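You operate a simulated robot arm through the tools that you are given. There is no shell and no other tool.

You run a simulated two-armed robot. Do the job below in one go: nothing can be reset, and whatever is moved stays where it is left.

JOB
Pick up the mesh basket from the gauging bench top with one hand, pass it to the other hand and put it on the top of the red scrap mat. Set down upright: mesh basket.
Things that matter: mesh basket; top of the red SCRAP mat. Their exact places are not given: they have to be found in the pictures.

The check looks at the end state, three seconds after you hand in, the way a careful person would. Anything else that was tipped, shoved, dropped, spilled or broken makes it a failure.

ROBOT AND FRAMES
Two 7-joint arms with two-finger parallel grippers on one trunk, on a base that moves. Base frame: it is fixed to the floor where the robot stands at the start and does not move with it; the origin is under the middle of the robot, x ahead of it, y to its left, z up. Readings come in mm, rad, newtons and seconds.
The left shoulder is at the start at [60, 143, 926], the right one opposite. With the tool pointing down near the work surface each hand reaches from about 320 to 740 mm from the robot's upright axis, wherever it stands, measured 20 degrees to its own side. Places, roughly: mesh basket [1000, 3750, 750]; top of the red SCRAP mat (23x18 cm) [920, 900, 800]. Payload 1.57 kg a hand.
Tool frame (each hand has its own): the origin (TCP) lies between the finger pads and is the grasp point; the fingertips stand 30 mm ahead of it; z points along the fingers, y is the line along which they close. The gripper opens to 110 mm. The fingers are 24 mm wide and 12 mm thick; the gripper's body (48 by 112 mm) begins 78 mm behind the TCP.
Orientation is told as [roll, pitch, yaw] about the base's x, y, z axes, in that order, counted from this pose: with the fingers straight down and closing along the base's y, the tool's x points along the base's -x, its y along +y and its z along -z.

CONTROLS
- The arms move only by the tool nudge_tool. It takes "left_rows", "right_rows" or both (then of equal length, played together; a hand with none holds still); each is a list that holds one entry, the list of rows, each a list of 7 numbers: the shift along the base's x, y, z in units of 25 mm (1.0 is 25 mm), then the turn, a rotation vector about the base's x, y, z in units of 5 degrees (1.0 is 5 degrees), then the closure in counts, from 0 (fully open) to 255 (shut). In form: [[[dx, dy, dz, wx, wy, wz, hand], ...]]. A call has 1 to 20 rows; each row shifts and turns the commanded pose from where the row before left it. A call with a number of a shift or a turn outside -1 to 1 is refused whole. Each row takes 0.2 s and may step no farther than 50 mm and 0.15 rad from the row before; otherwise, or with a gripper value out of range, the whole call is refused. A pose out of reach is approached as far as the arm can. The call stops where the force on the tool passes 40 N (or 10 N more than at its start, if that is more) or the arm is blocked; 0.2 s more then pass. Each finger travels about 45 mm/s and halts on what it meets, pressing with about 35 N; the grip force reading is that of the motor and also rises with nothing between the fingers. The clock runs only during rows and for 0.2 s after the last one: add rows that do not move to give the fingers time. The reply holds the time, the measured pose of the TCP, the force on the tool along the base axes, the opening and the grip force, in the units named above and with some noise, with the torque about the TCP (base axes, N m) and any sound that the robot's microphone picked up.
- Cameras (640 x 400 px; columns grow to the right, rows downward): "scene" is now at [52.1, -15.3, 1544]; the picture's right is [-0.17, -0.99, 0.00], its down [-0.67, 0.12, -0.73] and it looks along [0.72, -0.13, -0.68] (base axes); focal length 247 px, centre (320, 200). "left" rides on the left gripper at [70, -16, -141] in its tool frame; the picture's right is [0.23, 0.97, 0.00], its down [-0.86, 0.20, -0.48] and it looks along [-0.47, 0.11, 0.88] (tool axes); focal length 222 px, centre (320, 200). "right" rides on the right gripper at [70, 16, -142] in its tool frame; the picture's right is [-0.23, 0.97, 0.00], its down [-0.86, -0.20, -0.48] and it looks along [-0.47, -0.11, 0.88] (tool axes); focal length 222 px, centre (320, 200).
- grab_frame(camera): a new picture of that camera. No time passes.
- raise_lower(by): slides the trunk up (or, below 0, down) by that many mm; the arms and the scene camera ride with it, the base frame stays. It gives what a move gives, with no picture.
- drive_base(legs): drives the robot by 1 to 6 legs, each [ahead, left, turn to the left] in mm, mm and rad, along the robot's own axes; the way and the turn of a leg run together, so that a leg with both is an arc; at most 1500 mm and 3.142 rad a leg. The arms and the cameras ride along, it lands a little off, and it stops where it bumps. It gives what a move gives.
- pan_tilt(pan, tilt): turns the head with the scene camera to pan (to the left, within 1.501 rad either way) and tilt (down, from -0.506 to 1.204), counted from straight ahead of the robot. It gives what a move gives.
- pixel_to_xyz(camera, pixels): there is no depth. For up to 12 entries [column, row, z] of the newest picture of that camera ("zoom" is the newest enlarged one), the place [x, y] in the base frame at which the ray of that pixel passes the height z, good to about 3 mm. No time passes.
- zoom(camera, box): a new picture of the part [left, top, right, bottom] of that camera's present view, enlarged. No time passes.
- close_job(): hands the job in; it is judged then, once.

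Open the grippers and draw the arms clear of the work before you hand the job in, unless the task says otherwise.

The tools are called after "Call:" as name(argument=value, ...) on one line, values as JSON. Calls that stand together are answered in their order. nudge_tool: Moves the arms, as the interface text tells. Its arguments: {"type":"object","properties":{"left_rows":{"type":"array"},"right_rows":{"type":"array"}},"required":[]} The other tools are called the same way: raise_lower (by) moves the trunk up or down; drive_base (legs) drives the base; pan_tilt (pan, tilt) turns the head that bears the scene camera; grab_frame (camera) takes a picture; pixel_to_xyz (camera, pixels) gives the place at which the rays of pixels pass given heights; zoom (camera, box) takes an enlarged picture of a part of a camera's view; close_job () hands the job in.

At the start:

```text
t: 0.0
left_position: [469.7, 192.3, 1091.6]
left_tool_rot: [0.001, -0.002, 0.001]
left_wrist_force: [-0.1, 0.6, 0.6]
left_wrist_torque: [-0.02, -0.01, -0.01]
left_grip_width: 110.1
left_grasp_force: 0.0
right_position: [484.2, -237.7, 1086.0]
right_tool_rot: [0.0, -0.002, 0.0]
right_wrist_force: [0.3, 0.5, -0.7]
right_wrist_torque: [0.0, 0.03, -0.02]
right_grip_width: 110.0
right_grasp_force: 0.1
trunk travel left (down, up): [-525.0, 65.0]
robot x, y, heading: [0.2, 1.7, 0.002]
head pan, tilt (commanded): [-0.171, 0.745]
```

scene: 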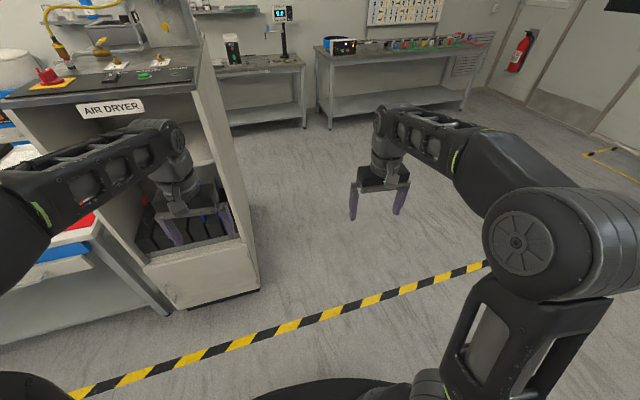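
right: 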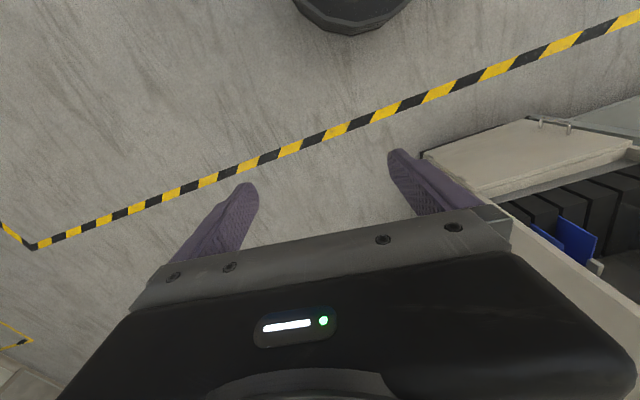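
left: 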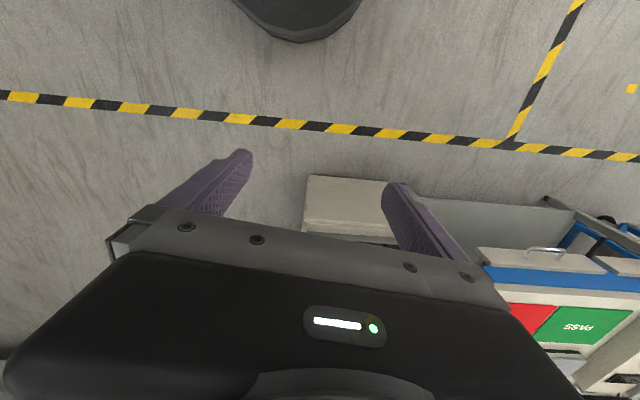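

The start pictures show the air dryer to the front left and arms in front; the basket is some 3.7 m to the left. I turn the head left to look around.

Call:
pan_tilt(pan=0.75, tilt=0.5)

```text
t: 1.2
left_position: [470.2, 192.5, 1092.0]
left_tool_rot: [0.0, -0.001, 0.0]
left_wrist_force: [-0.7, 0.9, -0.3]
left_wrist_torque: [0.01, 0.0, 0.0]
left_grip_width: 109.9
left_grasp_force: 0.0
right_position: [485.0, -237.4, 1085.5]
right_tool_rot: [-0.001, -0.003, 0.0]
right_wrist_force: [-0.6, -0.6, 0.0]
right_wrist_torque: [0.01, 0.01, -0.03]
right_grip_width: 110.2
right_grasp_force: 0.1
trunk travel left (down, up): [-525.0, 65.0]
robot x, y, heading: [2.2, -2.6, 0.003]
head pan, tilt (commanded): [0.75, 0.499]
```

The head is turned; now I take a picture of the left front.

Call:
grab_frame(camera="scene")

```text
taken
```

scene: 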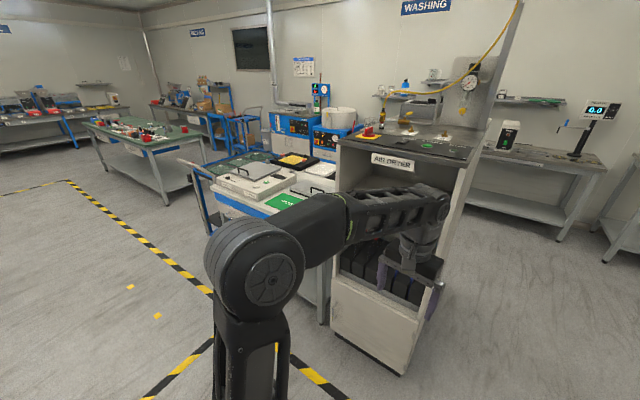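

The green-topped table near (150,130) lies in the direction of the basket and the green/white thing at (270,190) in the direction of the mat. I zoom on both.

Call:
zoom(camera="scene", box=[70, 90, 230, 190])

Call:
zoom(camera="scene", box=[170, 80, 490, 280])

Call:
grab_frame(camera="left")

```text
4.00 times, centred on (150, 140) of scene
```

zoom: 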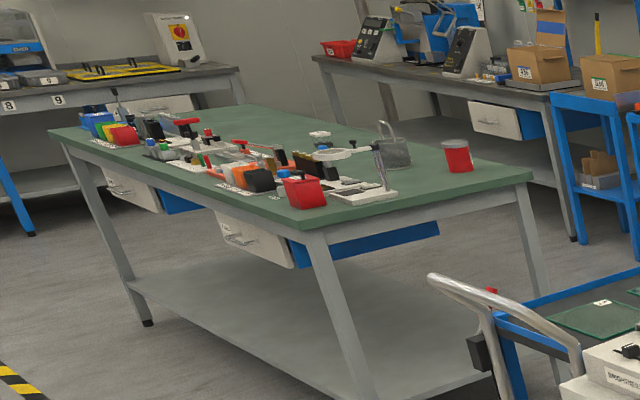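

```text
2.00 times, centred on (330, 180) of scene
```

zoom: 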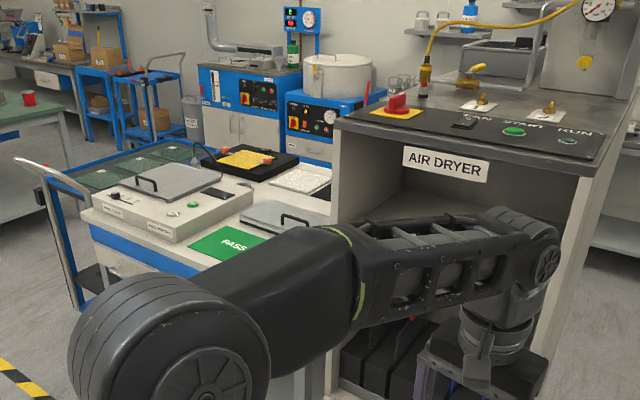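

```text
taken
```

left: 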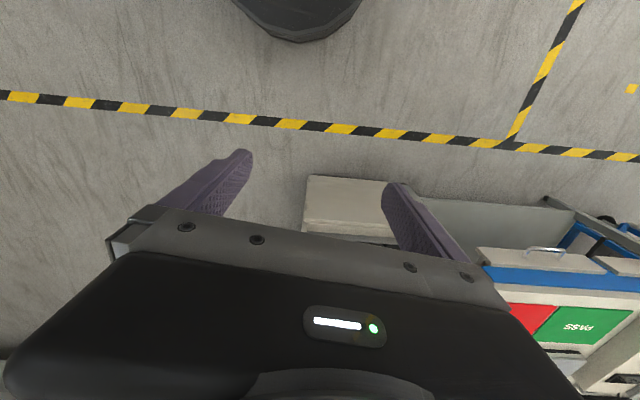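

The mesh basket appears to be the grey cup with a hoop at scene about (168,130). I check places for it, the table's corners and the mat station.

Call:
pixel_to_xyz(camera="scene", pixels=[[168, 131, 750], [150, 149, 750], [202.5, 135.5, 750], [83, 123, 750], [185, 131, 750], [205, 215, 0], [158, 205, 0], [275, 195, 800], [290, 360, 0], [107, 171, 0]])

```text
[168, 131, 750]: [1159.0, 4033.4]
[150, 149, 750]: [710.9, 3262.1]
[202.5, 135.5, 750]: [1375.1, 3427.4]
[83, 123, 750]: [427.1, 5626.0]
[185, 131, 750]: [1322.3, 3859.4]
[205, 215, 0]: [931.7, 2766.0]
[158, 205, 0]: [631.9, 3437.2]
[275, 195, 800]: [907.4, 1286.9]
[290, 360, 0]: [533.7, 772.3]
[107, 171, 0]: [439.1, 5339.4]
```

The base's left side path must be free; I look farther left (pan 1.5) before driving.

Call:
pan_tilt(pan=1.5, tilt=0.45)

Call:
grab_frame(camera="scene")

```text
t: 2.3
left_position: [468.5, 193.2, 1091.6]
left_tool_rot: [0.0, -0.002, 0.0]
left_wrist_force: [-0.5, 0.2, -0.7]
left_wrist_torque: [-0.01, -0.01, 0.01]
left_grip_width: 110.0
left_grasp_force: 0.0
right_position: [485.4, -239.0, 1085.9]
right_tool_rot: [0.0, -0.001, 0.0]
right_wrist_force: [0.7, 0.4, 0.4]
right_wrist_torque: [-0.03, -0.02, 0.0]
right_grip_width: 110.0
right_grasp_force: 0.1
trunk travel left (down, up): [-525.0, 65.0]
robot x, y, heading: [-0.2, 0.6, -0.004]
head pan, tilt (commanded): [1.499, 0.45]
```

```text
taken
```

scene: 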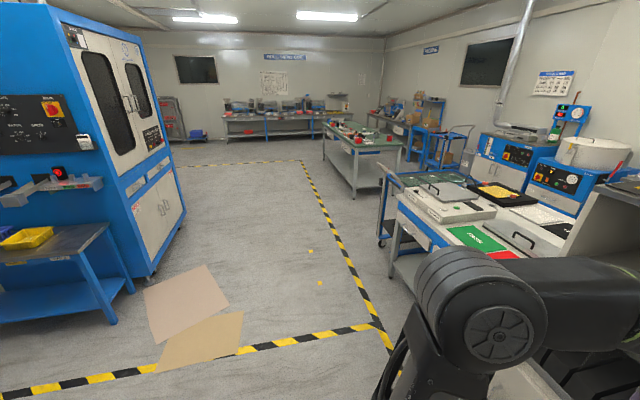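

The aisle to the left is clear apart from sheets on the floor at (190,310). I measure floor points: cart front, table legs, sheets, blue cabinet.

Call:
pixel_to_xyz(camera="scene", pixels=[[229, 300, 0], [240, 350, 0], [143, 290, 0], [153, 277, 0], [352, 197, 0], [323, 177, 0], [379, 244, 0], [385, 262, 0], [310, 250, 0], [372, 322, 0], [507, 252, 800], [470, 240, 800]])

Call:
zoom(camera="scene", box=[300, 100, 460, 200])

Call:
zoom(camera="scene", box=[370, 150, 610, 300])

```text
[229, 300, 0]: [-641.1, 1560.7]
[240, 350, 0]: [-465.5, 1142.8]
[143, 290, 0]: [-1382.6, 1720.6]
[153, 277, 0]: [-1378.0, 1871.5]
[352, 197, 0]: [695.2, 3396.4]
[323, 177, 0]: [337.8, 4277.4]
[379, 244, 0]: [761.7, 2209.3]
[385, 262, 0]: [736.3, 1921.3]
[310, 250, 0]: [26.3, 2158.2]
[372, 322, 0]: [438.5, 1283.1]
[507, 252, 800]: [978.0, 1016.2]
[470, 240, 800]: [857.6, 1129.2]
```

```text
4.00 times, centred on (380, 150) of scene
```

zoom: 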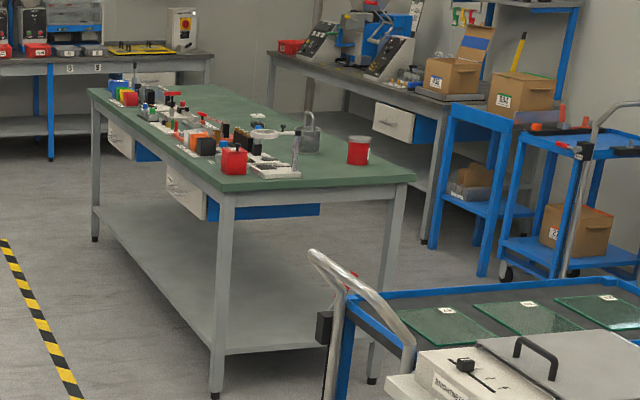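

```text
2.67 times, centred on (490, 225) of scene
```

zoom: 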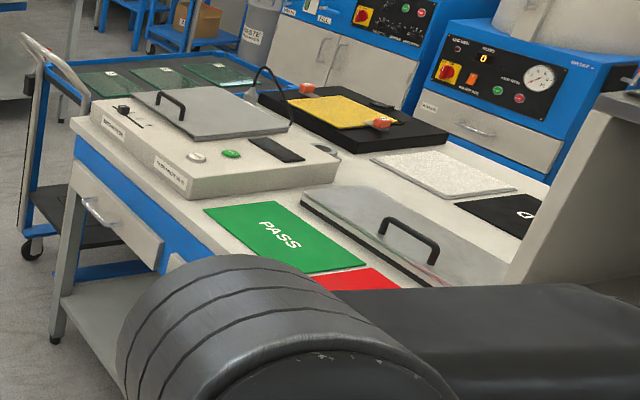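

I compute the places of the basket foot and the table corners from this second view.

Call:
pixel_to_xyz(camera="scene", pixels=[[377.5, 138, 750], [377.5, 138, 800], [355.75, 148, 750], [355.75, 148, 800], [403.75, 145, 750], [403.75, 145, 800], [353.75, 198.75, 0], [393, 195, 0], [323.75, 160, 0], [322, 123, 750], [390, 141, 750]])

```text
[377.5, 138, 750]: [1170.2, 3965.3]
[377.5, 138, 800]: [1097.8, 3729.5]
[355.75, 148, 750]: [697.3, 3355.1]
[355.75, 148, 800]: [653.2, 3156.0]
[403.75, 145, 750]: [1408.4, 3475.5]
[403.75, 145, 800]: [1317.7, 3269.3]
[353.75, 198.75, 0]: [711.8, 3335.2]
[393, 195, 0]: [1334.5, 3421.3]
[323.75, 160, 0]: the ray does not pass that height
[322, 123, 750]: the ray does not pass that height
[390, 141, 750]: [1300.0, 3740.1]
```

The table stands at about yaw 10° and the basket lies near its east (far) edge. I drive left along the aisle to see it closer.

Call:
drive_base(legs=[[0, 1300, 0], [0, 1200, 0]])

Call:
pan_tilt(pan=0.9, tilt=0.45)

Call:
grab_frame(camera="scene")

```text
t: 14.4
left_position: [503.0, 2673.8, 1092.2]
left_tool_rot: [0.0, -0.002, -0.008]
left_wrist_force: [-0.6, -1.0, 0.2]
left_wrist_torque: [-0.01, -0.02, 0.03]
left_grip_width: 109.9
left_grasp_force: 0.1
right_position: [514.2, 2243.0, 1085.4]
right_tool_rot: [-0.001, 0.0, -0.009]
right_wrist_force: [0.0, -0.3, 0.1]
right_wrist_torque: [-0.02, 0.0, 0.02]
right_grip_width: 110.0
right_grasp_force: 0.1
trunk travel left (down, up): [-525.0, 65.0]
robot x, y, heading: [31.5, 2488.7, -0.01]
head pan, tilt (commanded): [1.499, 0.45]
```

```text
t: 15.4
left_position: [502.3, 2672.7, 1092.7]
left_tool_rot: [0.0, -0.002, -0.009]
left_wrist_force: [0.5, -0.2, 0.6]
left_wrist_torque: [-0.01, 0.01, -0.01]
left_grip_width: 109.9
left_grasp_force: 0.0
right_position: [514.0, 2243.0, 1086.9]
right_tool_rot: [0.0, -0.002, -0.008]
right_wrist_force: [0.1, 1.1, 0.2]
right_wrist_torque: [-0.01, 0.01, 0.02]
right_grip_width: 109.8
right_grasp_force: 0.1
trunk travel left (down, up): [-525.0, 65.0]
robot x, y, heading: [31.2, 2489.0, -0.009]
head pan, tilt (commanded): [0.901, 0.45]
```

```text
taken
```

scene: 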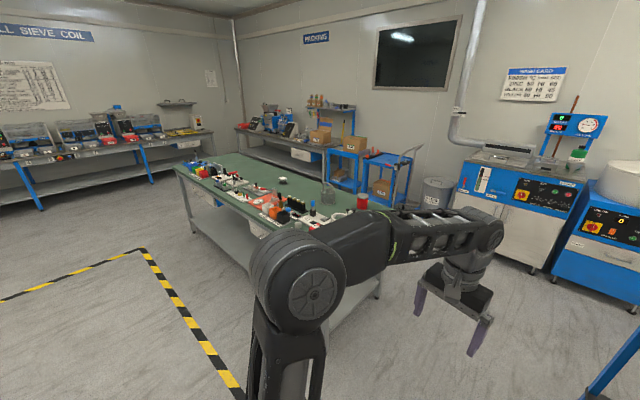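

The basket shows near (328,193) and the far side of the table with blue carts behind it. I zoom there and measure.

Call:
zoom(camera="scene", box=[160, 130, 448, 310])

Call:
pixel_to_xyz(camera="scene", pixels=[[328, 203, 750], [362, 206, 750], [176, 165, 750], [237, 153, 750], [393, 208, 750], [378, 297, 0], [362, 195, 0], [405, 205, 0], [440, 208, 0], [460, 212, 0], [550, 270, 0]])

```text
2.22 times, centred on (304, 220) of scene
```

zoom: 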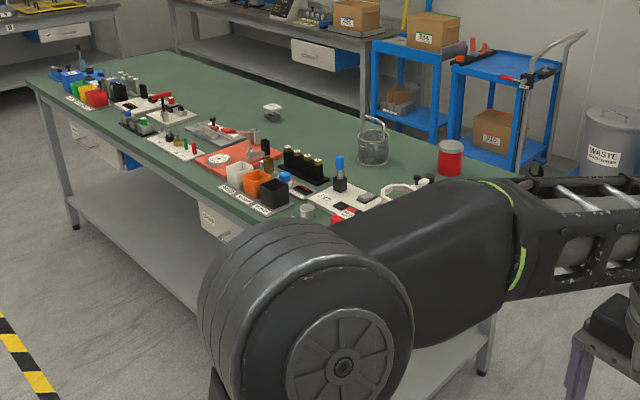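

```text
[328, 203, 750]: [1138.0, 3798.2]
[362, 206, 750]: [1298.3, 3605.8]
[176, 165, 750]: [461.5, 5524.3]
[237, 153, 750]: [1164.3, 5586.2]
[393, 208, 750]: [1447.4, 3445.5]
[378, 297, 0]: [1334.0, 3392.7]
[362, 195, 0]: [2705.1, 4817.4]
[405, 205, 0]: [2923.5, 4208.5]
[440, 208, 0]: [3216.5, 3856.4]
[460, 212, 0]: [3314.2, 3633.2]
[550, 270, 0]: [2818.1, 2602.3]
```

The basket foot is at about (1138,3798), 265 mm from the table's east edge, and there seems to be about 1 m of free floor east of the table. I look ahead to check the gap between cart and table before driving through.

Call:
pan_tilt(pan=0.1, tilt=0.5)

Call:
grab_frame(camera="scene")

```text
t: 16.6
left_position: [503.0, 2672.5, 1091.8]
left_tool_rot: [0.001, -0.002, -0.008]
left_wrist_force: [-0.2, -0.4, 0.2]
left_wrist_torque: [-0.01, 0.02, 0.0]
left_grip_width: 110.0
left_grasp_force: 0.0
right_position: [515.1, 2242.5, 1085.6]
right_tool_rot: [-0.001, -0.002, -0.008]
right_wrist_force: [0.3, 0.4, -0.5]
right_wrist_torque: [0.02, 0.02, -0.03]
right_grip_width: 109.9
right_grasp_force: 0.1
trunk travel left (down, up): [-525.0, 65.0]
robot x, y, heading: [29.4, 2481.6, -0.008]
head pan, tilt (commanded): [0.099, 0.499]
```

```text
taken
```

scene: 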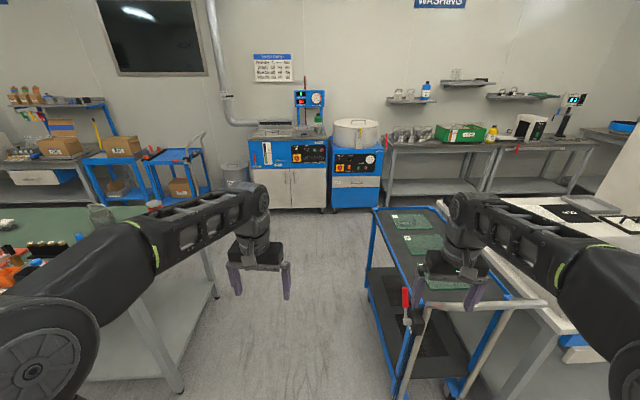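

The way between the cart (left edge around column 370-400) and the table leg (182,390) is visible. I measure its width and the free floor beyond.

Call:
pixel_to_xyz(camera="scene", pixels=[[366, 290, 0], [395, 397, 0], [372, 210, 800], [425, 303, 900], [545, 303, 900], [182, 390, 0], [215, 297, 0], [252, 205, 0], [325, 212, 0], [378, 210, 0], [208, 193, 0], [165, 200, 0]])

Call:
zoom(camera="scene", box=[0, 90, 320, 290])

```text
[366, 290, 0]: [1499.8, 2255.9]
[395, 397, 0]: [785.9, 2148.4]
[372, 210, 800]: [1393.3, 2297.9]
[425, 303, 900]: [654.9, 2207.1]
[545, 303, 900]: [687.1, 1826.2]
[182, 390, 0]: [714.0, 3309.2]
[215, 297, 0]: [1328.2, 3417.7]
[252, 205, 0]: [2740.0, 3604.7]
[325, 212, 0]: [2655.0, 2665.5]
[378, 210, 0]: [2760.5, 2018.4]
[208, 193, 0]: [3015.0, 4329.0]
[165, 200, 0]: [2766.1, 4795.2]
```

```text
2.00 times, centred on (160, 190) of scene
```

zoom: 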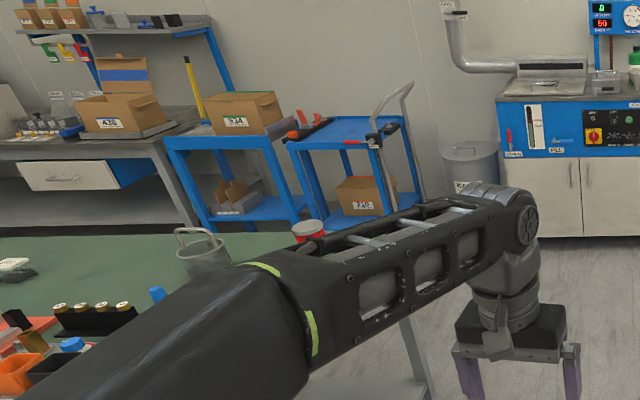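

The gap runs between y≈2260 (cart) and y≈3310 (table), and the free floor east of the table spans x≈1450–2650. I drive left to mid-gap, then ahead through it.

Call:
drive_base(legs=[[0, 325, 0.008], [900, 0, 0], [900, 20, 0]])

Call:
pan_tilt(pan=1.4, tilt=0.6)

Call:
grab_frame(camera="scene")

```text
t: 27.4
left_position: [2303.1, 3029.6, 1092.0]
left_tool_rot: [0.002, 0.0, -0.001]
left_wrist_force: [0.2, -0.4, 0.3]
left_wrist_torque: [-0.04, 0.0, -0.03]
left_grip_width: 110.2
left_grasp_force: 0.0
right_position: [2316.9, 2599.4, 1084.7]
right_tool_rot: [0.0, 0.0, -0.001]
right_wrist_force: [-0.1, -0.1, -0.3]
right_wrist_torque: [-0.01, -0.01, -0.02]
right_grip_width: 109.8
right_grasp_force: 0.0
trunk travel left (down, up): [-525.0, 65.0]
robot x, y, heading: [1834.2, 2839.8, -0.001]
head pan, tilt (commanded): [0.099, 0.499]
```

```text
t: 28.9
left_position: [2301.7, 3028.8, 1091.9]
left_tool_rot: [0.0, -0.001, -0.003]
left_wrist_force: [0.1, -0.1, 0.8]
left_wrist_torque: [0.01, -0.01, -0.02]
left_grip_width: 110.0
left_grasp_force: 0.1
right_position: [2316.7, 2598.5, 1085.6]
right_tool_rot: [-0.001, 0.0, -0.001]
right_wrist_force: [-0.5, 0.6, 0.7]
right_wrist_torque: [-0.01, -0.02, -0.02]
right_grip_width: 109.9
right_grasp_force: 0.0
trunk travel left (down, up): [-525.0, 65.0]
robot x, y, heading: [1831.6, 2835.2, -0.001]
head pan, tilt (commanded): [1.4, 0.6]
```

```text
taken
```

scene: 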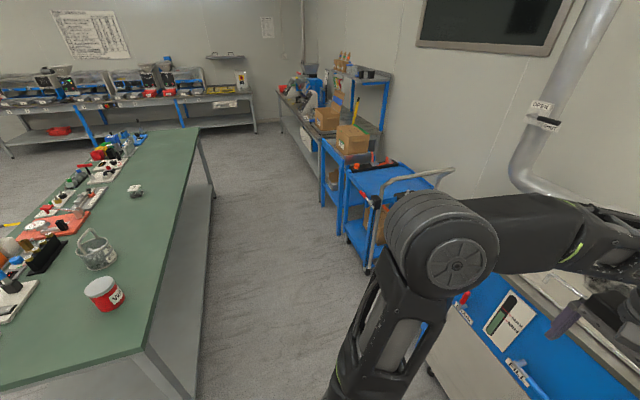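

The aisle east of the table is clear up to the blue trolley at column 350-370. I measure basket, edge and trolley.

Call:
pixel_to_xyz(camera="scene", pixels=[[98, 266, 755], [145, 349, 755], [199, 130, 755], [104, 305, 755], [367, 270, 0], [345, 240, 0], [445, 185, 950], [383, 195, 800], [343, 170, 800], [322, 205, 0]])

Call:
zoom(camera="scene", box=[0, 200, 160, 300])

```text
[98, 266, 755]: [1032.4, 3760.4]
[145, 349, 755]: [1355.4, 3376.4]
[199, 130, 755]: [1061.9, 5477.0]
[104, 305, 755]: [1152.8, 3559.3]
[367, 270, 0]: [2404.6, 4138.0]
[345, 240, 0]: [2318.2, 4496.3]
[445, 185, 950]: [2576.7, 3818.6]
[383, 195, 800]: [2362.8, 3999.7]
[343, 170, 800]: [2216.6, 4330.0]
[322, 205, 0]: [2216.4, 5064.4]
```

```text
4.00 times, centred on (80, 250) of scene
```

zoom: 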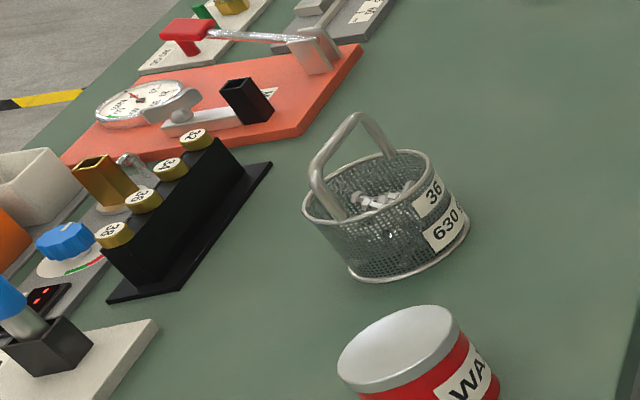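

The basket is a mesh cup with a rigid bail handle, foot at about (1032,3760), loaded with small parts. The floor around (1832,2835) is free within 660 mm, so I turn on the spot to face the table's east side (about heading π+0.13).

Call:
drive_base(legs=[[0, 0, 1.65], [0, 0, 1.62]])

Call:
pan_tilt(pan=-0.9, tilt=0.6)

Call:
grab_frame(camera="scene")

```text
t: 37.2
left_position: [1390.4, 2588.0, 1092.6]
left_tool_rot: [0.0, -0.001, -3.018]
left_wrist_force: [-0.4, -0.7, 0.2]
left_wrist_torque: [0.01, 0.02, 0.0]
left_grip_width: 109.8
left_grasp_force: 0.0
right_position: [1322.7, 3014.2, 1087.0]
right_tool_rot: [0.0, -0.002, -3.016]
right_wrist_force: [-1.0, 0.1, -0.1]
right_wrist_torque: [0.0, -0.01, 0.0]
right_grip_width: 110.2
right_grasp_force: 0.1
trunk travel left (down, up): [-525.0, 65.0]
robot x, y, heading: [1835.6, 2840.4, -3.016]
head pan, tilt (commanded): [1.4, 0.6]
```

```text
t: 39.4
left_position: [1390.1, 2588.8, 1092.2]
left_tool_rot: [-0.002, -0.003, -3.018]
left_wrist_force: [0.0, -0.7, 0.8]
left_wrist_torque: [-0.01, -0.02, 0.0]
left_grip_width: 110.0
left_grasp_force: 0.1
right_position: [1321.5, 3013.9, 1085.4]
right_tool_rot: [0.0, -0.002, -3.017]
right_wrist_force: [0.5, -0.3, 0.0]
right_wrist_torque: [0.03, 0.01, 0.01]
right_grip_width: 110.0
right_grasp_force: 0.1
trunk travel left (down, up): [-525.0, 65.0]
robot x, y, heading: [1834.5, 2839.2, -3.021]
head pan, tilt (commanded): [-0.901, 0.6]
```

```text
taken
```

scene: 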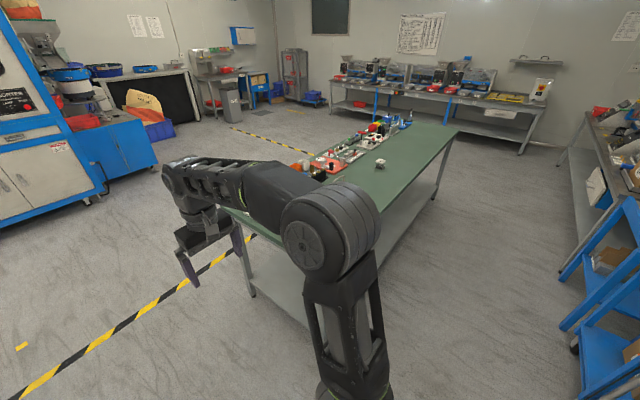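

Heading is now -3.02, aligned with the table's east edge. I check with the left hand camera how far the base sticks out before going close to the table.

Call:
grab_frame(camera="left")

Call:
pixel_to_xyz(camera="left", pixels=[[295, 42, 0], [295, 42, 200], [295, 42, 400], [238, 0, 0], [360, 0, 0], [320, 200, 0]])

```text
taken
```

left: 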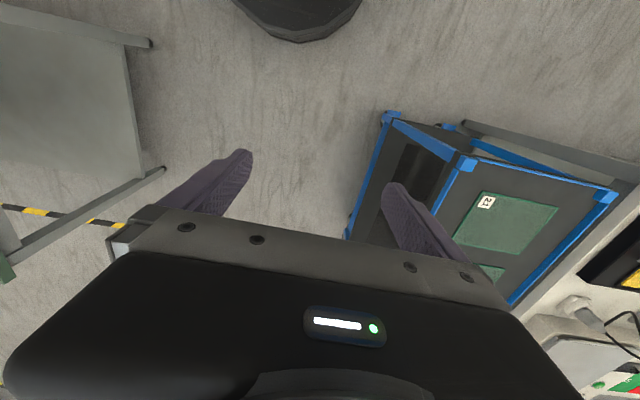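

```text
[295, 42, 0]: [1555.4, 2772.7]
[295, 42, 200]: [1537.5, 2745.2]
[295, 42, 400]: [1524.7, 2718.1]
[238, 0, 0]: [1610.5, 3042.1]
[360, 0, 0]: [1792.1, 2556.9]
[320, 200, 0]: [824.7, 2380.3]
```

The base's radius is about 290–310 mm, so a stand 340+ mm from the edge is fine. I strafe right along the table's east side.

Call:
drive_base(legs=[[50, -1230, 0]])

Call:
pan_tilt(pan=0.15, tilt=0.9)

Call:
grab_frame(camera="scene")

Call:
grab_frame(camera="left")

```text
t: 45.7
left_position: [1183.3, 3818.2, 1092.3]
left_tool_rot: [0.002, -0.001, -3.008]
left_wrist_force: [-1.3, -0.1, -0.4]
left_wrist_torque: [-0.01, -0.02, 0.02]
left_grip_width: 109.8
left_grasp_force: 0.1
right_position: [1111.4, 4242.8, 1085.9]
right_tool_rot: [-0.001, 0.0, -3.009]
right_wrist_force: [-0.1, 0.0, 0.6]
right_wrist_torque: [0.03, 0.01, 0.0]
right_grip_width: 110.1
right_grasp_force: 0.1
trunk travel left (down, up): [-525.0, 65.0]
robot x, y, heading: [1624.9, 4067.4, -3.015]
head pan, tilt (commanded): [-0.901, 0.6]
```

```text
t: 47.0
left_position: [1183.9, 3819.4, 1091.5]
left_tool_rot: [0.0, -0.003, -3.01]
left_wrist_force: [0.1, -0.3, -0.3]
left_wrist_torque: [0.01, 0.02, -0.02]
left_grip_width: 110.1
left_grasp_force: 0.1
right_position: [1111.4, 4242.5, 1086.1]
right_tool_rot: [-0.001, -0.002, -3.01]
right_wrist_force: [0.4, -0.1, 0.6]
right_wrist_torque: [0.02, 0.03, -0.03]
right_grip_width: 110.1
right_grasp_force: 0.1
trunk travel left (down, up): [-525.0, 65.0]
robot x, y, heading: [1623.3, 4071.5, -3.013]
head pan, tilt (commanded): [0.15, 0.901]
```

```text
taken
```

scene: 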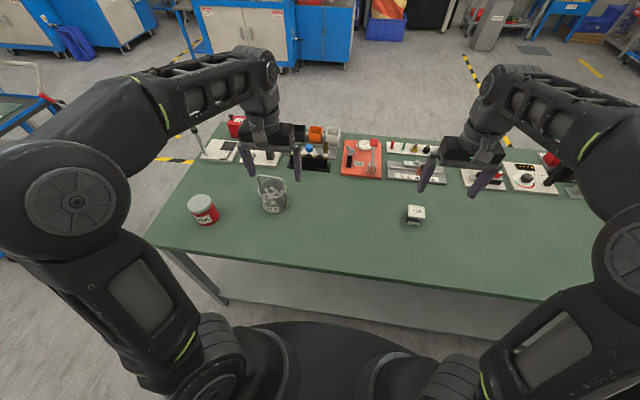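

```text
taken
```

left: 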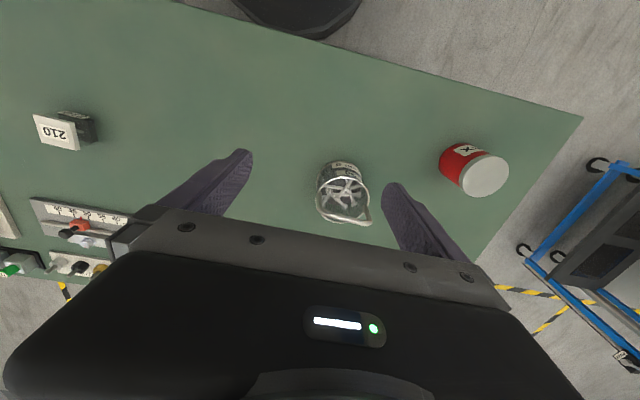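

Both views show the basket well: scene (272,195), left hand camera (343,190). I zoom into both for its size and the handle's direction.

Call:
zoom(camera="left", box=[280, 140, 408, 240])

Call:
zoom(camera="scene", box=[200, 150, 328, 230])

Call:
pixel_to_xyz(camera="scene", pixels=[[273, 208, 755], [258, 205, 755], [287, 205, 755], [260, 178, 930], [284, 183, 930], [148, 240, 755], [540, 300, 755], [228, 304, 0]])

Call:
pixel_to_xyz(camera="left", pixels=[[320, 190, 830], [367, 190, 830], [343, 165, 830], [343, 215, 830], [320, 210, 930], [370, 218, 930], [345, 222, 930], [485, 192, 755], [582, 117, 755], [250, 20, 755]])

```text
4.00 times, centred on (344, 190) of left
```

zoom: 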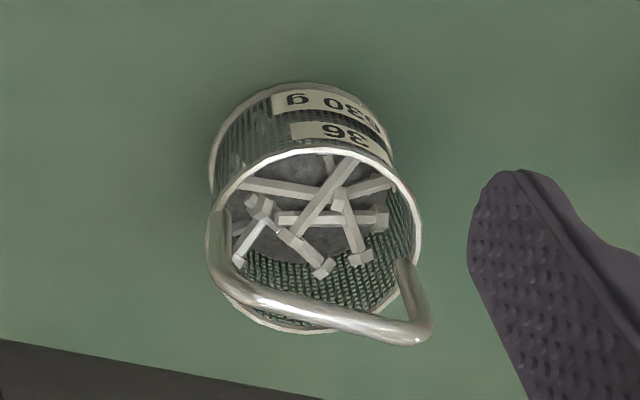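

```text
5.00 times, centred on (264, 190) of scene
```

zoom: 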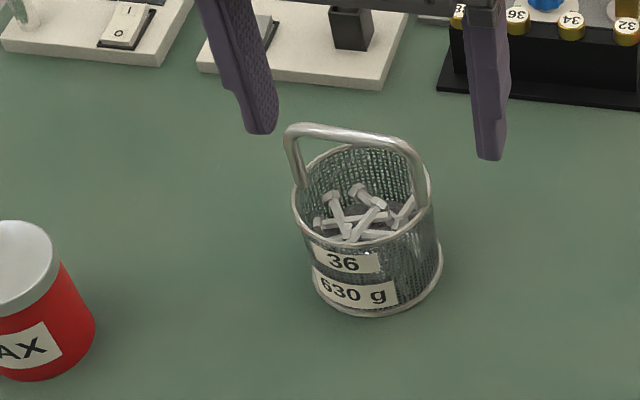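

```text
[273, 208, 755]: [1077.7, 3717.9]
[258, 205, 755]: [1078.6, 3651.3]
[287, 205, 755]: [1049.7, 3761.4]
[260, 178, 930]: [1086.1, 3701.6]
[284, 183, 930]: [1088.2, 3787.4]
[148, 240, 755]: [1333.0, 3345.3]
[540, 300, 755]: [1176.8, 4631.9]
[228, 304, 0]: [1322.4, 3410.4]
```

```text
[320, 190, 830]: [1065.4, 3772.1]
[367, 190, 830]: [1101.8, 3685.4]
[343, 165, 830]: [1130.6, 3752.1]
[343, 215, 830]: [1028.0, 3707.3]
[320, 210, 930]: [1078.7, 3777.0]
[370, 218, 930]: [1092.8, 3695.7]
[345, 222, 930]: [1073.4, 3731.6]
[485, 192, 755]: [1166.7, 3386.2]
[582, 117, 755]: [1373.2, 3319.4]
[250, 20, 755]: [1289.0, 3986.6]
```

I triangulate the handle's two top corners, the rim centre and the foot by taking the same points in both views at several heights.

Call:
pixel_to_xyz(camera="scene", pixels=[[258.4, 176, 860], [258.4, 176, 900], [258.4, 176, 940], [283.6, 182, 860], [283.6, 182, 900], [283.6, 182, 940], [272.4, 189, 800], [272.4, 189, 840], [272.4, 189, 880], [276, 203, 755], [258.6, 187, 840], [286.4, 189.5, 840]])

Call:
pixel_to_xyz(camera="left", pixels=[[370.25, 223.75, 860], [370.25, 223.75, 900], [370.25, 223.75, 940], [322.75, 210, 860], [322.75, 210, 900], [322.75, 210, 940], [342.75, 200.75, 800], [342.75, 200.75, 840], [342.75, 200.75, 880], [316, 196, 840], [369.5, 198.7, 840], [343, 222, 840]])

```text
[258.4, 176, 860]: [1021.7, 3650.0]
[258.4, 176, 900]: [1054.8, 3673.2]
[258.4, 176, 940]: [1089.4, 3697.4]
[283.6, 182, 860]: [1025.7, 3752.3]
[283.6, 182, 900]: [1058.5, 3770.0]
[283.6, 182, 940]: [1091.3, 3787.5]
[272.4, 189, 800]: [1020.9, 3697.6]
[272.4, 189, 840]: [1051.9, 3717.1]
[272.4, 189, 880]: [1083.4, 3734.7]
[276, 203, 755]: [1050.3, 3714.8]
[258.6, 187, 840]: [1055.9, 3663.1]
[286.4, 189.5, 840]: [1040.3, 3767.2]
```

```text
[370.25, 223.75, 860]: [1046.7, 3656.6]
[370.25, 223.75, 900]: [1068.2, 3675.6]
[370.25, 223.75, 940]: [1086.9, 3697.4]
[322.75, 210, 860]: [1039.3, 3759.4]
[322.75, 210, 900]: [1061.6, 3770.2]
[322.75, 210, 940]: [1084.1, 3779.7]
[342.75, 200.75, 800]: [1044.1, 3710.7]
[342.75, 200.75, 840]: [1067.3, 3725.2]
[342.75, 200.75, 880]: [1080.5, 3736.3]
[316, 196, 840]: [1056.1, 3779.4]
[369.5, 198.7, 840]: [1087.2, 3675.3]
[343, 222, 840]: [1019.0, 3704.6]
```

The basket's axis seems to be near (1078,3733) with the handle top around z 920–930; the table height needs checking. I triangulate the table's SE corner and the can's foot.

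Call:
pixel_to_xyz(camera="scene", pixels=[[148, 240, 770], [148, 240, 790], [148, 240, 810], [276, 203, 775], [276, 203, 790], [276, 203, 800]])

Call:
pixel_to_xyz(camera="left", pixels=[[582, 117, 770], [582, 117, 790], [582, 117, 810], [343, 183, 775], [343, 183, 790], [343, 183, 800]])

Call:
zoom(camera="scene", box=[232, 160, 312, 210])

Call:
zoom(camera="left", box=[480, 70, 640, 170])

```text
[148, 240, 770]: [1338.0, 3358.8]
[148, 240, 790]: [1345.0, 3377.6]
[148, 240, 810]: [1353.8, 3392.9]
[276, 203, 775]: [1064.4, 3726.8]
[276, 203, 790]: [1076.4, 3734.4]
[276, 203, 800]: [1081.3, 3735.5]
```

```text
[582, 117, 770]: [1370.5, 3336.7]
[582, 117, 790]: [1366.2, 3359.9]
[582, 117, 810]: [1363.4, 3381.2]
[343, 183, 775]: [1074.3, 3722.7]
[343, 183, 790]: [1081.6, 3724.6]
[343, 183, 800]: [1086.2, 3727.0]
```

```text
8.00 times, centred on (272, 185) of scene
```

zoom: 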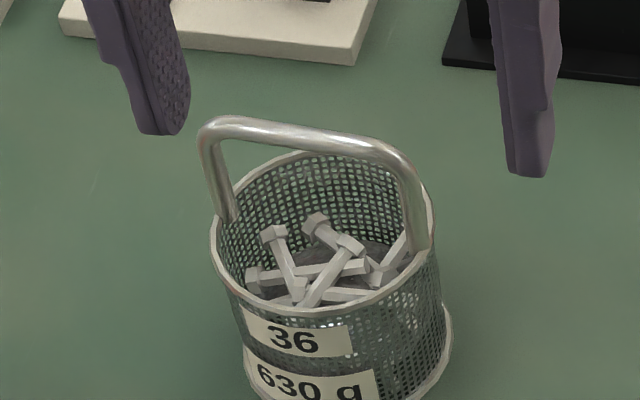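

```text
4.00 times, centred on (560, 120) of left
```

zoom: 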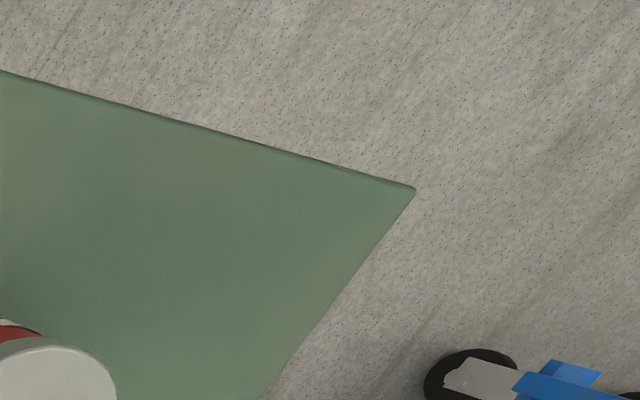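

The handle's top bar lies parallel to my lateral axis, which suits a pinch from above closing fore-and-aft; the rim is about 100 mm wide. Since the tall dryer stands south of the mat, the left hand should do the placing, so the right hand will pick: I move left about 475 mm to get the basket on my right front.

Call:
drive_base(legs=[[0, 475, 0]])

Call:
pan_tilt(pan=-0.2, tilt=0.9)

Call:
grab_frame(camera="scene")

Call:
grab_frame(camera="right")

```text
t: 49.8
left_position: [1247.5, 3345.8, 1092.3]
left_tool_rot: [0.0, -0.002, -3.003]
left_wrist_force: [-0.4, -0.4, -0.2]
left_wrist_torque: [0.03, -0.02, 0.0]
left_grip_width: 109.9
left_grasp_force: 0.2
right_position: [1173.3, 3768.7, 1086.1]
right_tool_rot: [0.0, -0.002, -3.003]
right_wrist_force: [-0.4, 0.9, -0.6]
right_wrist_torque: [0.04, 0.02, 0.0]
right_grip_width: 109.9
right_grasp_force: 0.1
trunk travel left (down, up): [-525.0, 65.0]
robot x, y, heading: [1687.6, 3599.8, -3.005]
head pan, tilt (commanded): [0.15, 0.901]
```

```text
t: 50.6
left_position: [1247.3, 3344.9, 1092.5]
left_tool_rot: [0.001, -0.002, -3.004]
left_wrist_force: [-0.1, -0.4, -0.3]
left_wrist_torque: [0.0, 0.01, 0.0]
left_grip_width: 109.9
left_grasp_force: 0.0
right_position: [1174.0, 3769.1, 1086.6]
right_tool_rot: [0.0, -0.002, -3.004]
right_wrist_force: [0.4, -0.2, -0.8]
right_wrist_torque: [0.0, -0.04, 0.01]
right_grip_width: 109.9
right_grasp_force: 0.0
trunk travel left (down, up): [-525.0, 65.0]
robot x, y, heading: [1688.9, 3600.9, -3.003]
head pan, tilt (commanded): [-0.201, 0.901]
```

```text
taken
```

scene: 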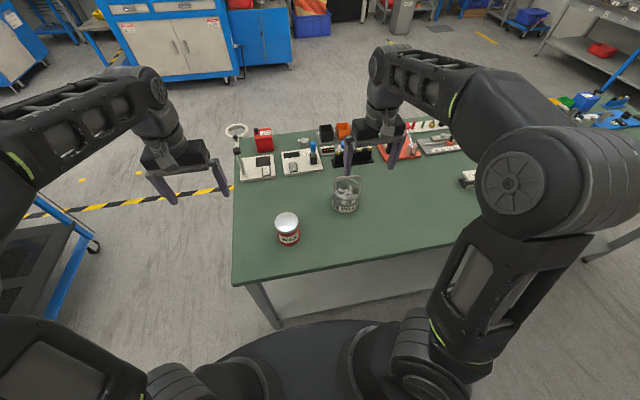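

```text
taken
```

right: 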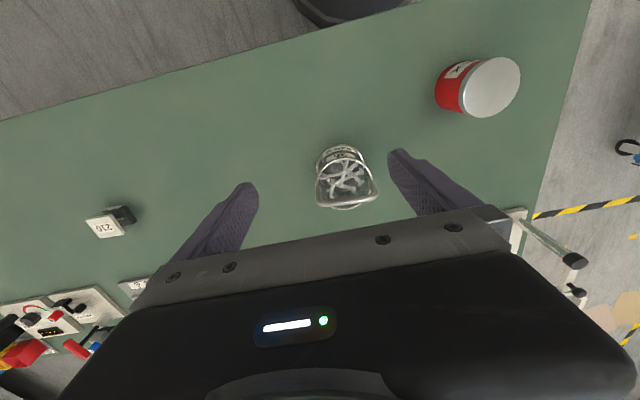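

The right hand now is near the basket, seen at scene (346,195) and right camera (345,180). I zoom in on both to triangulate the handle again.

Call:
zoom(camera="scene", box=[306, 165, 386, 215])

Call:
zoom(camera="right", box=[296, 130, 392, 220])

```text
8.00 times, centred on (346, 190) of scene
```

zoom: 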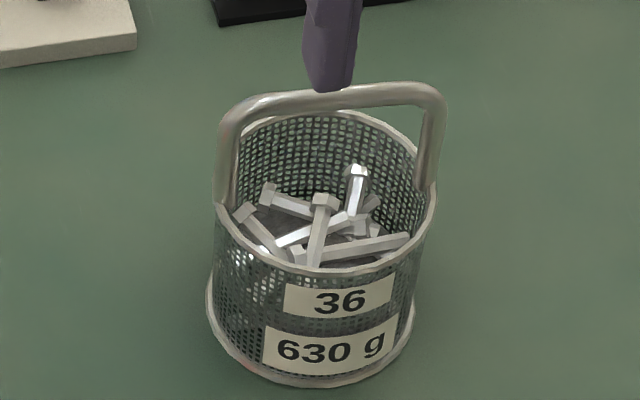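

```text
4.44 times, centred on (344, 175) of right
```

zoom: 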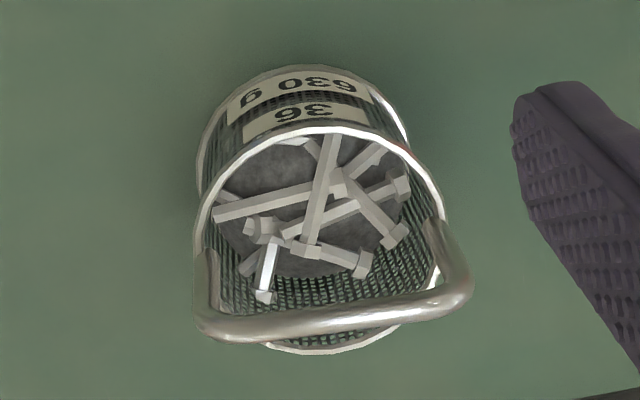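

I take the handle bar's mid and ends, and rim sides, at several heights in both views.

Call:
pixel_to_xyz(camera="scene", pixels=[[347.9, 177.5, 900], [347.9, 177.5, 920], [347.9, 177.5, 940], [334.8, 178.5, 900], [334.8, 178.5, 920], [334.8, 178.5, 940], [361, 176.5, 900], [361, 176.5, 920], [361, 176.5, 940], [332.5, 192, 870], [360.3, 190, 870], [345, 212, 790]])

Call:
pixel_to_xyz(camera="right", pixels=[[347.4, 202, 900], [347.4, 202, 920], [347.4, 202, 940], [376, 195.5, 900], [376, 195.5, 920], [376, 195.5, 940], [318.1, 203, 900], [318.1, 203, 920], [318.1, 203, 940], [372.5, 185, 870], [316, 185, 870], [344, 160, 870]])

```text
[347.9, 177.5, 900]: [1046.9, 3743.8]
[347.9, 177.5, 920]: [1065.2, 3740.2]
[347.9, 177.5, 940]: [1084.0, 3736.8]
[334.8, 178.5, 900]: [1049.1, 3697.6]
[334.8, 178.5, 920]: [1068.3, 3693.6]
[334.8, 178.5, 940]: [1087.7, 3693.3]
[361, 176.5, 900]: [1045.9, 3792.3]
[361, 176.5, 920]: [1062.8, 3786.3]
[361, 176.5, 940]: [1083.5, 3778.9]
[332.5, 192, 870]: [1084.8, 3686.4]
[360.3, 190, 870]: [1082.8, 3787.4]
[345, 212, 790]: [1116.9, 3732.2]
```

```text
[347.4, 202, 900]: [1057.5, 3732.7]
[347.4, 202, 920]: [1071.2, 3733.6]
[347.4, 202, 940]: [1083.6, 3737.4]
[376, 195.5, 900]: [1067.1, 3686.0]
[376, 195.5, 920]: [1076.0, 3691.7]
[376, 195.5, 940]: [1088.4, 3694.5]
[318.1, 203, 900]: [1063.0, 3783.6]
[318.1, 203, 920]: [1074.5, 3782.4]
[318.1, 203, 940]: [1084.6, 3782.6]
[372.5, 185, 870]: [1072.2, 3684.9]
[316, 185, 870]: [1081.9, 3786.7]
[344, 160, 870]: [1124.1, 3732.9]
```

Both views agree on the handle bar: centre near (1085,3737), z≈940, running along y from 3694 to 3781; the rim is near z 870. I turn the right hand +85° about z (fingers closing fore-aft, camera to the outside) and lean it 15° outward, and turn the left hand -95° likewise, all at the present safe height.

Call:
nudge_tool(right_rows=[[[0, 0, 0, 0, 0, 0.997, 0], [0, 0, 0, 0, 0, 0.997, 0], [0, 0, 0, 0, 0, 0.997, 0], [0, 0, 0, 0, 0, 0.997, 0], [0, 0, 0, 0, 0, 0.997, 0], [0, 0, 0, 0, 0, 0.997, 0], [0, 0, 0, 0, 0, 0.997, 0], [0, 0, 0, 0, 0, 0.997, 0], [0, 0, 0, 0, 0, 0.997, 0], [0, 0, 0, 0, 0, 0.997, 0], [0, 0, 0, 0, 0, 0.997, 0], [0, 0, 0, 0, 0, 0.997, 0], [0, 0, 0, 0, 0, 0.997, 0], [0, 0, 0, 0, 0, 0.997, 0], [0, 0, 0, 0, 0, 0.997, 0], [0, 0, 0, 0, 0, 0.997, 0], [0, 0, 0, 0, 0, 0.997, 0], [0, 0, 0, -0.999, -0.046, 0, 0], [0, 0, 0, -0.999, -0.046, 0, 0], [0, 0, 0, -0.999, -0.046, 0, 0]]], left_rows=[[[0, 0, 0, 0, 0, -0.953, 0], [0, 0, 0, 0, 0, -0.953, 0], [0, 0, 0, 0, 0, -0.953, 0], [0, 0, 0, 0, 0, -0.953, 0], [0, 0, 0, 0, 0, -0.953, 0], [0, 0, 0, 0, 0, -0.953, 0], [0, 0, 0, 0, 0, -0.953, 0], [0, 0, 0, 0, 0, -0.953, 0], [0, 0, 0, 0, 0, -0.953, 0], [0, 0, 0, 0, 0, -0.953, 0], [0, 0, 0, 0, 0, -0.953, 0], [0, 0, 0, 0, 0, -0.953, 0], [0, 0, 0, 0, 0, -0.953, 0], [0, 0, 0, 0, 0, -0.953, 0], [0, 0, 0, 0, 0, -0.953, 0], [0, 0, 0, 0, 0, -0.953, 0], [0, 0, 0, 0, 0, -0.953, 0], [0, 0, 0, 0, 0, -0.953, 0], [0, 0, 0, 0, 0, -0.953, 0], [0, 0, 0, 0, 0, -0.953, 0]]])

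Call:
grab_frame(camera="scene")

Call:
grab_frame(camera="right")

Call:
grab_frame(camera="left")

```text
t: 54.8
left_position: [1248.0, 3344.8, 1092.0]
left_tool_rot: [-0.001, -0.001, 1.615]
left_wrist_force: [-1.5, 0.4, 0.4]
left_wrist_torque: [-0.01, 0.0, -0.02]
left_grip_width: 109.8
left_grasp_force: 0.0
right_position: [1174.7, 3770.4, 1085.0]
right_tool_rot: [0.0, -0.267, -1.522]
right_wrist_force: [-0.2, 0.5, -0.6]
right_wrist_torque: [-0.03, -0.02, -0.02]
right_grip_width: 110.0
right_grasp_force: 0.1
trunk travel left (down, up): [-525.0, 65.0]
robot x, y, heading: [1686.1, 3602.5, -3.006]
head pan, tilt (commanded): [-0.201, 0.901]
```

```text
taken
```

scene: 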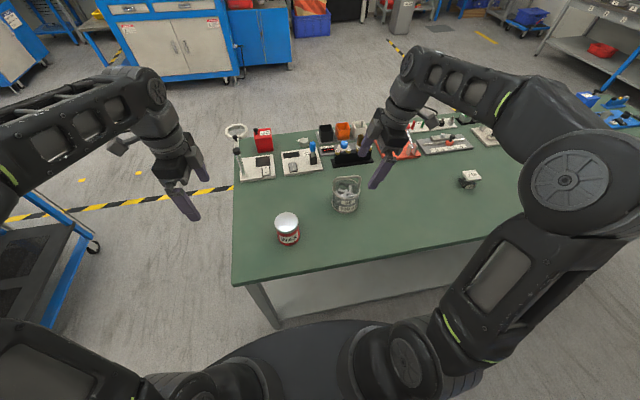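

```text
taken
```

right: 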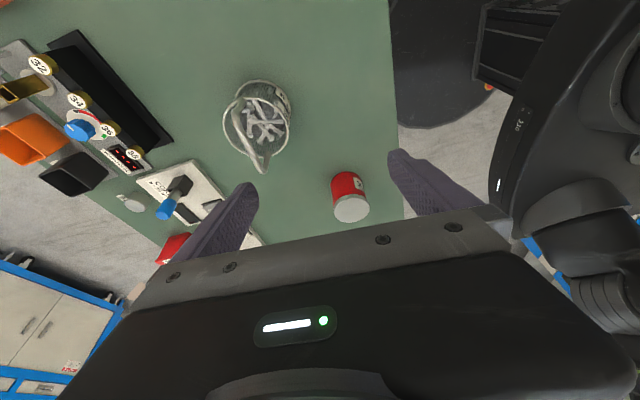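

```text
taken
```

left: 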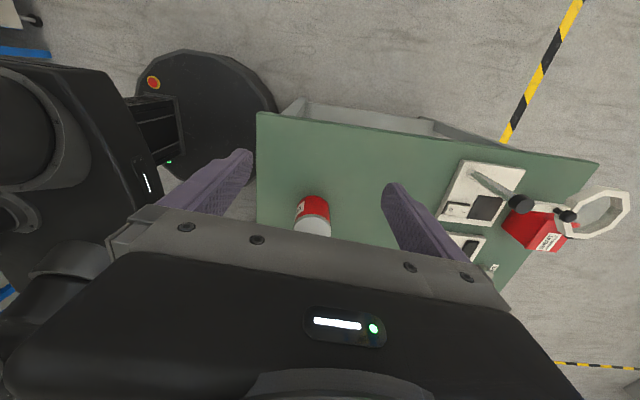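

Both hands turned as wanted. I bring the right hand to about 65 mm short of the grasp point, TCP (1083,3779,1011), and look again.

Call:
nudge_tool(right_rows=[[[-0.734, 0.07, -0.592, 0, 0, 0, 0], [-0.734, 0.07, -0.592, 0, 0, 0, 0], [-0.734, 0.07, -0.592, 0, 0, 0, 0], [-0.734, 0.07, -0.592, 0, 0, 0, 0], [-0.734, 0.07, -0.592, 0, 0, 0, 0], [0, 0, 0, 0, 0, 0, 0]]])

Call:
grab_frame(camera="right")

Call:
zoom(camera="scene", box=[286, 130, 414, 210])

```text
t: 56.2
left_position: [1248.5, 3345.4, 1092.3]
left_tool_rot: [0.001, -0.002, 1.618]
left_wrist_force: [0.1, 0.3, 0.5]
left_wrist_torque: [0.01, 0.0, 0.02]
left_grip_width: 110.0
left_grasp_force: 0.1
right_position: [1083.7, 3780.9, 1012.9]
right_tool_rot: [0.0, -0.265, -1.525]
right_wrist_force: [0.3, 0.3, 0.5]
right_wrist_torque: [0.0, 0.02, -0.01]
right_grip_width: 110.4
right_grasp_force: 0.1
trunk travel left (down, up): [-525.0, 65.0]
robot x, y, heading: [1687.1, 3601.3, -3.002]
head pan, tilt (commanded): [-0.201, 0.901]
```

```text
taken
```

right: 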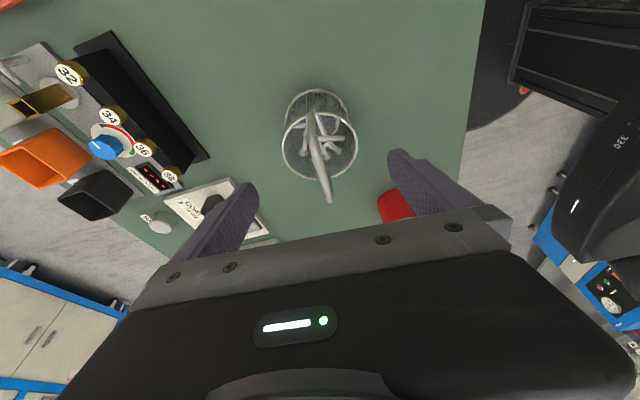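

```text
5.00 times, centred on (350, 170) of scene
```

zoom: 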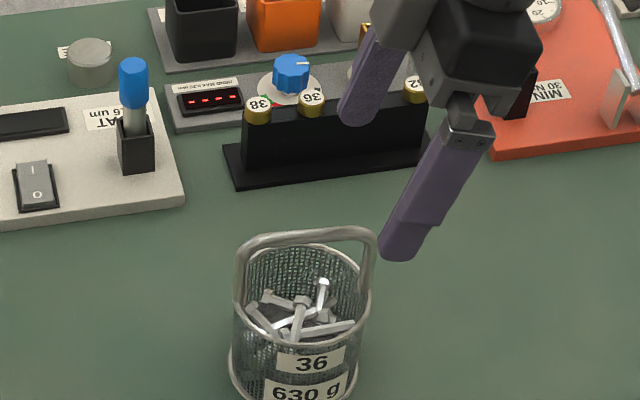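

The right camera shows the bar nearly end-on from (312,112) to (331,200), between the fingers. I zoom in and triangulate with the scene view.

Call:
zoom(camera="right", box=[256, 80, 384, 210])

Call:
pixel_to_xyz(camera="right", pixels=[[331, 199, 940], [331, 199, 930], [331, 199, 950], [313, 114, 940], [313, 114, 930], [313, 114, 950], [321, 155, 940]])

Call:
pixel_to_xyz(camera="scene", pixels=[[334.5, 178.5, 930], [334.5, 178.5, 940], [334.5, 178.5, 950], [361, 176.5, 930], [361, 176.5, 940], [361, 176.5, 950]])

```text
3.08 times, centred on (320, 145) of right
```

zoom: 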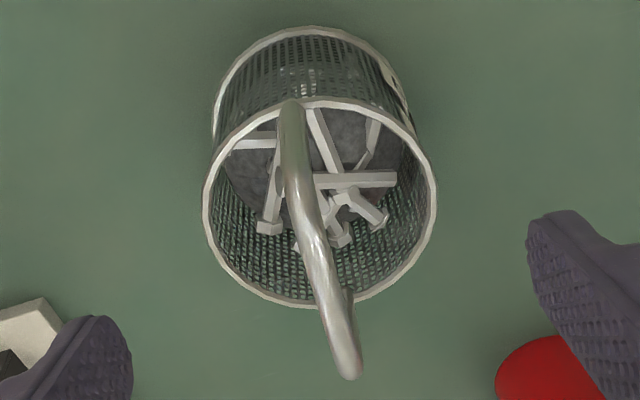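

```text
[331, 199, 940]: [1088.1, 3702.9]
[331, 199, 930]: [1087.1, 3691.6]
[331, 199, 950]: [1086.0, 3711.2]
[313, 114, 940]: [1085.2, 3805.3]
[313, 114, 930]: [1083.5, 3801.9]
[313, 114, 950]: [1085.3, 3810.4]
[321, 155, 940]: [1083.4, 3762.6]
```

```text
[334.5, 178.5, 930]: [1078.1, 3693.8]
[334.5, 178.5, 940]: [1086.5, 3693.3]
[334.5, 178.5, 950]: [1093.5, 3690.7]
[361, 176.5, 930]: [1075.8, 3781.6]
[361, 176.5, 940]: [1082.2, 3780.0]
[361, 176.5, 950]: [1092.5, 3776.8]
```

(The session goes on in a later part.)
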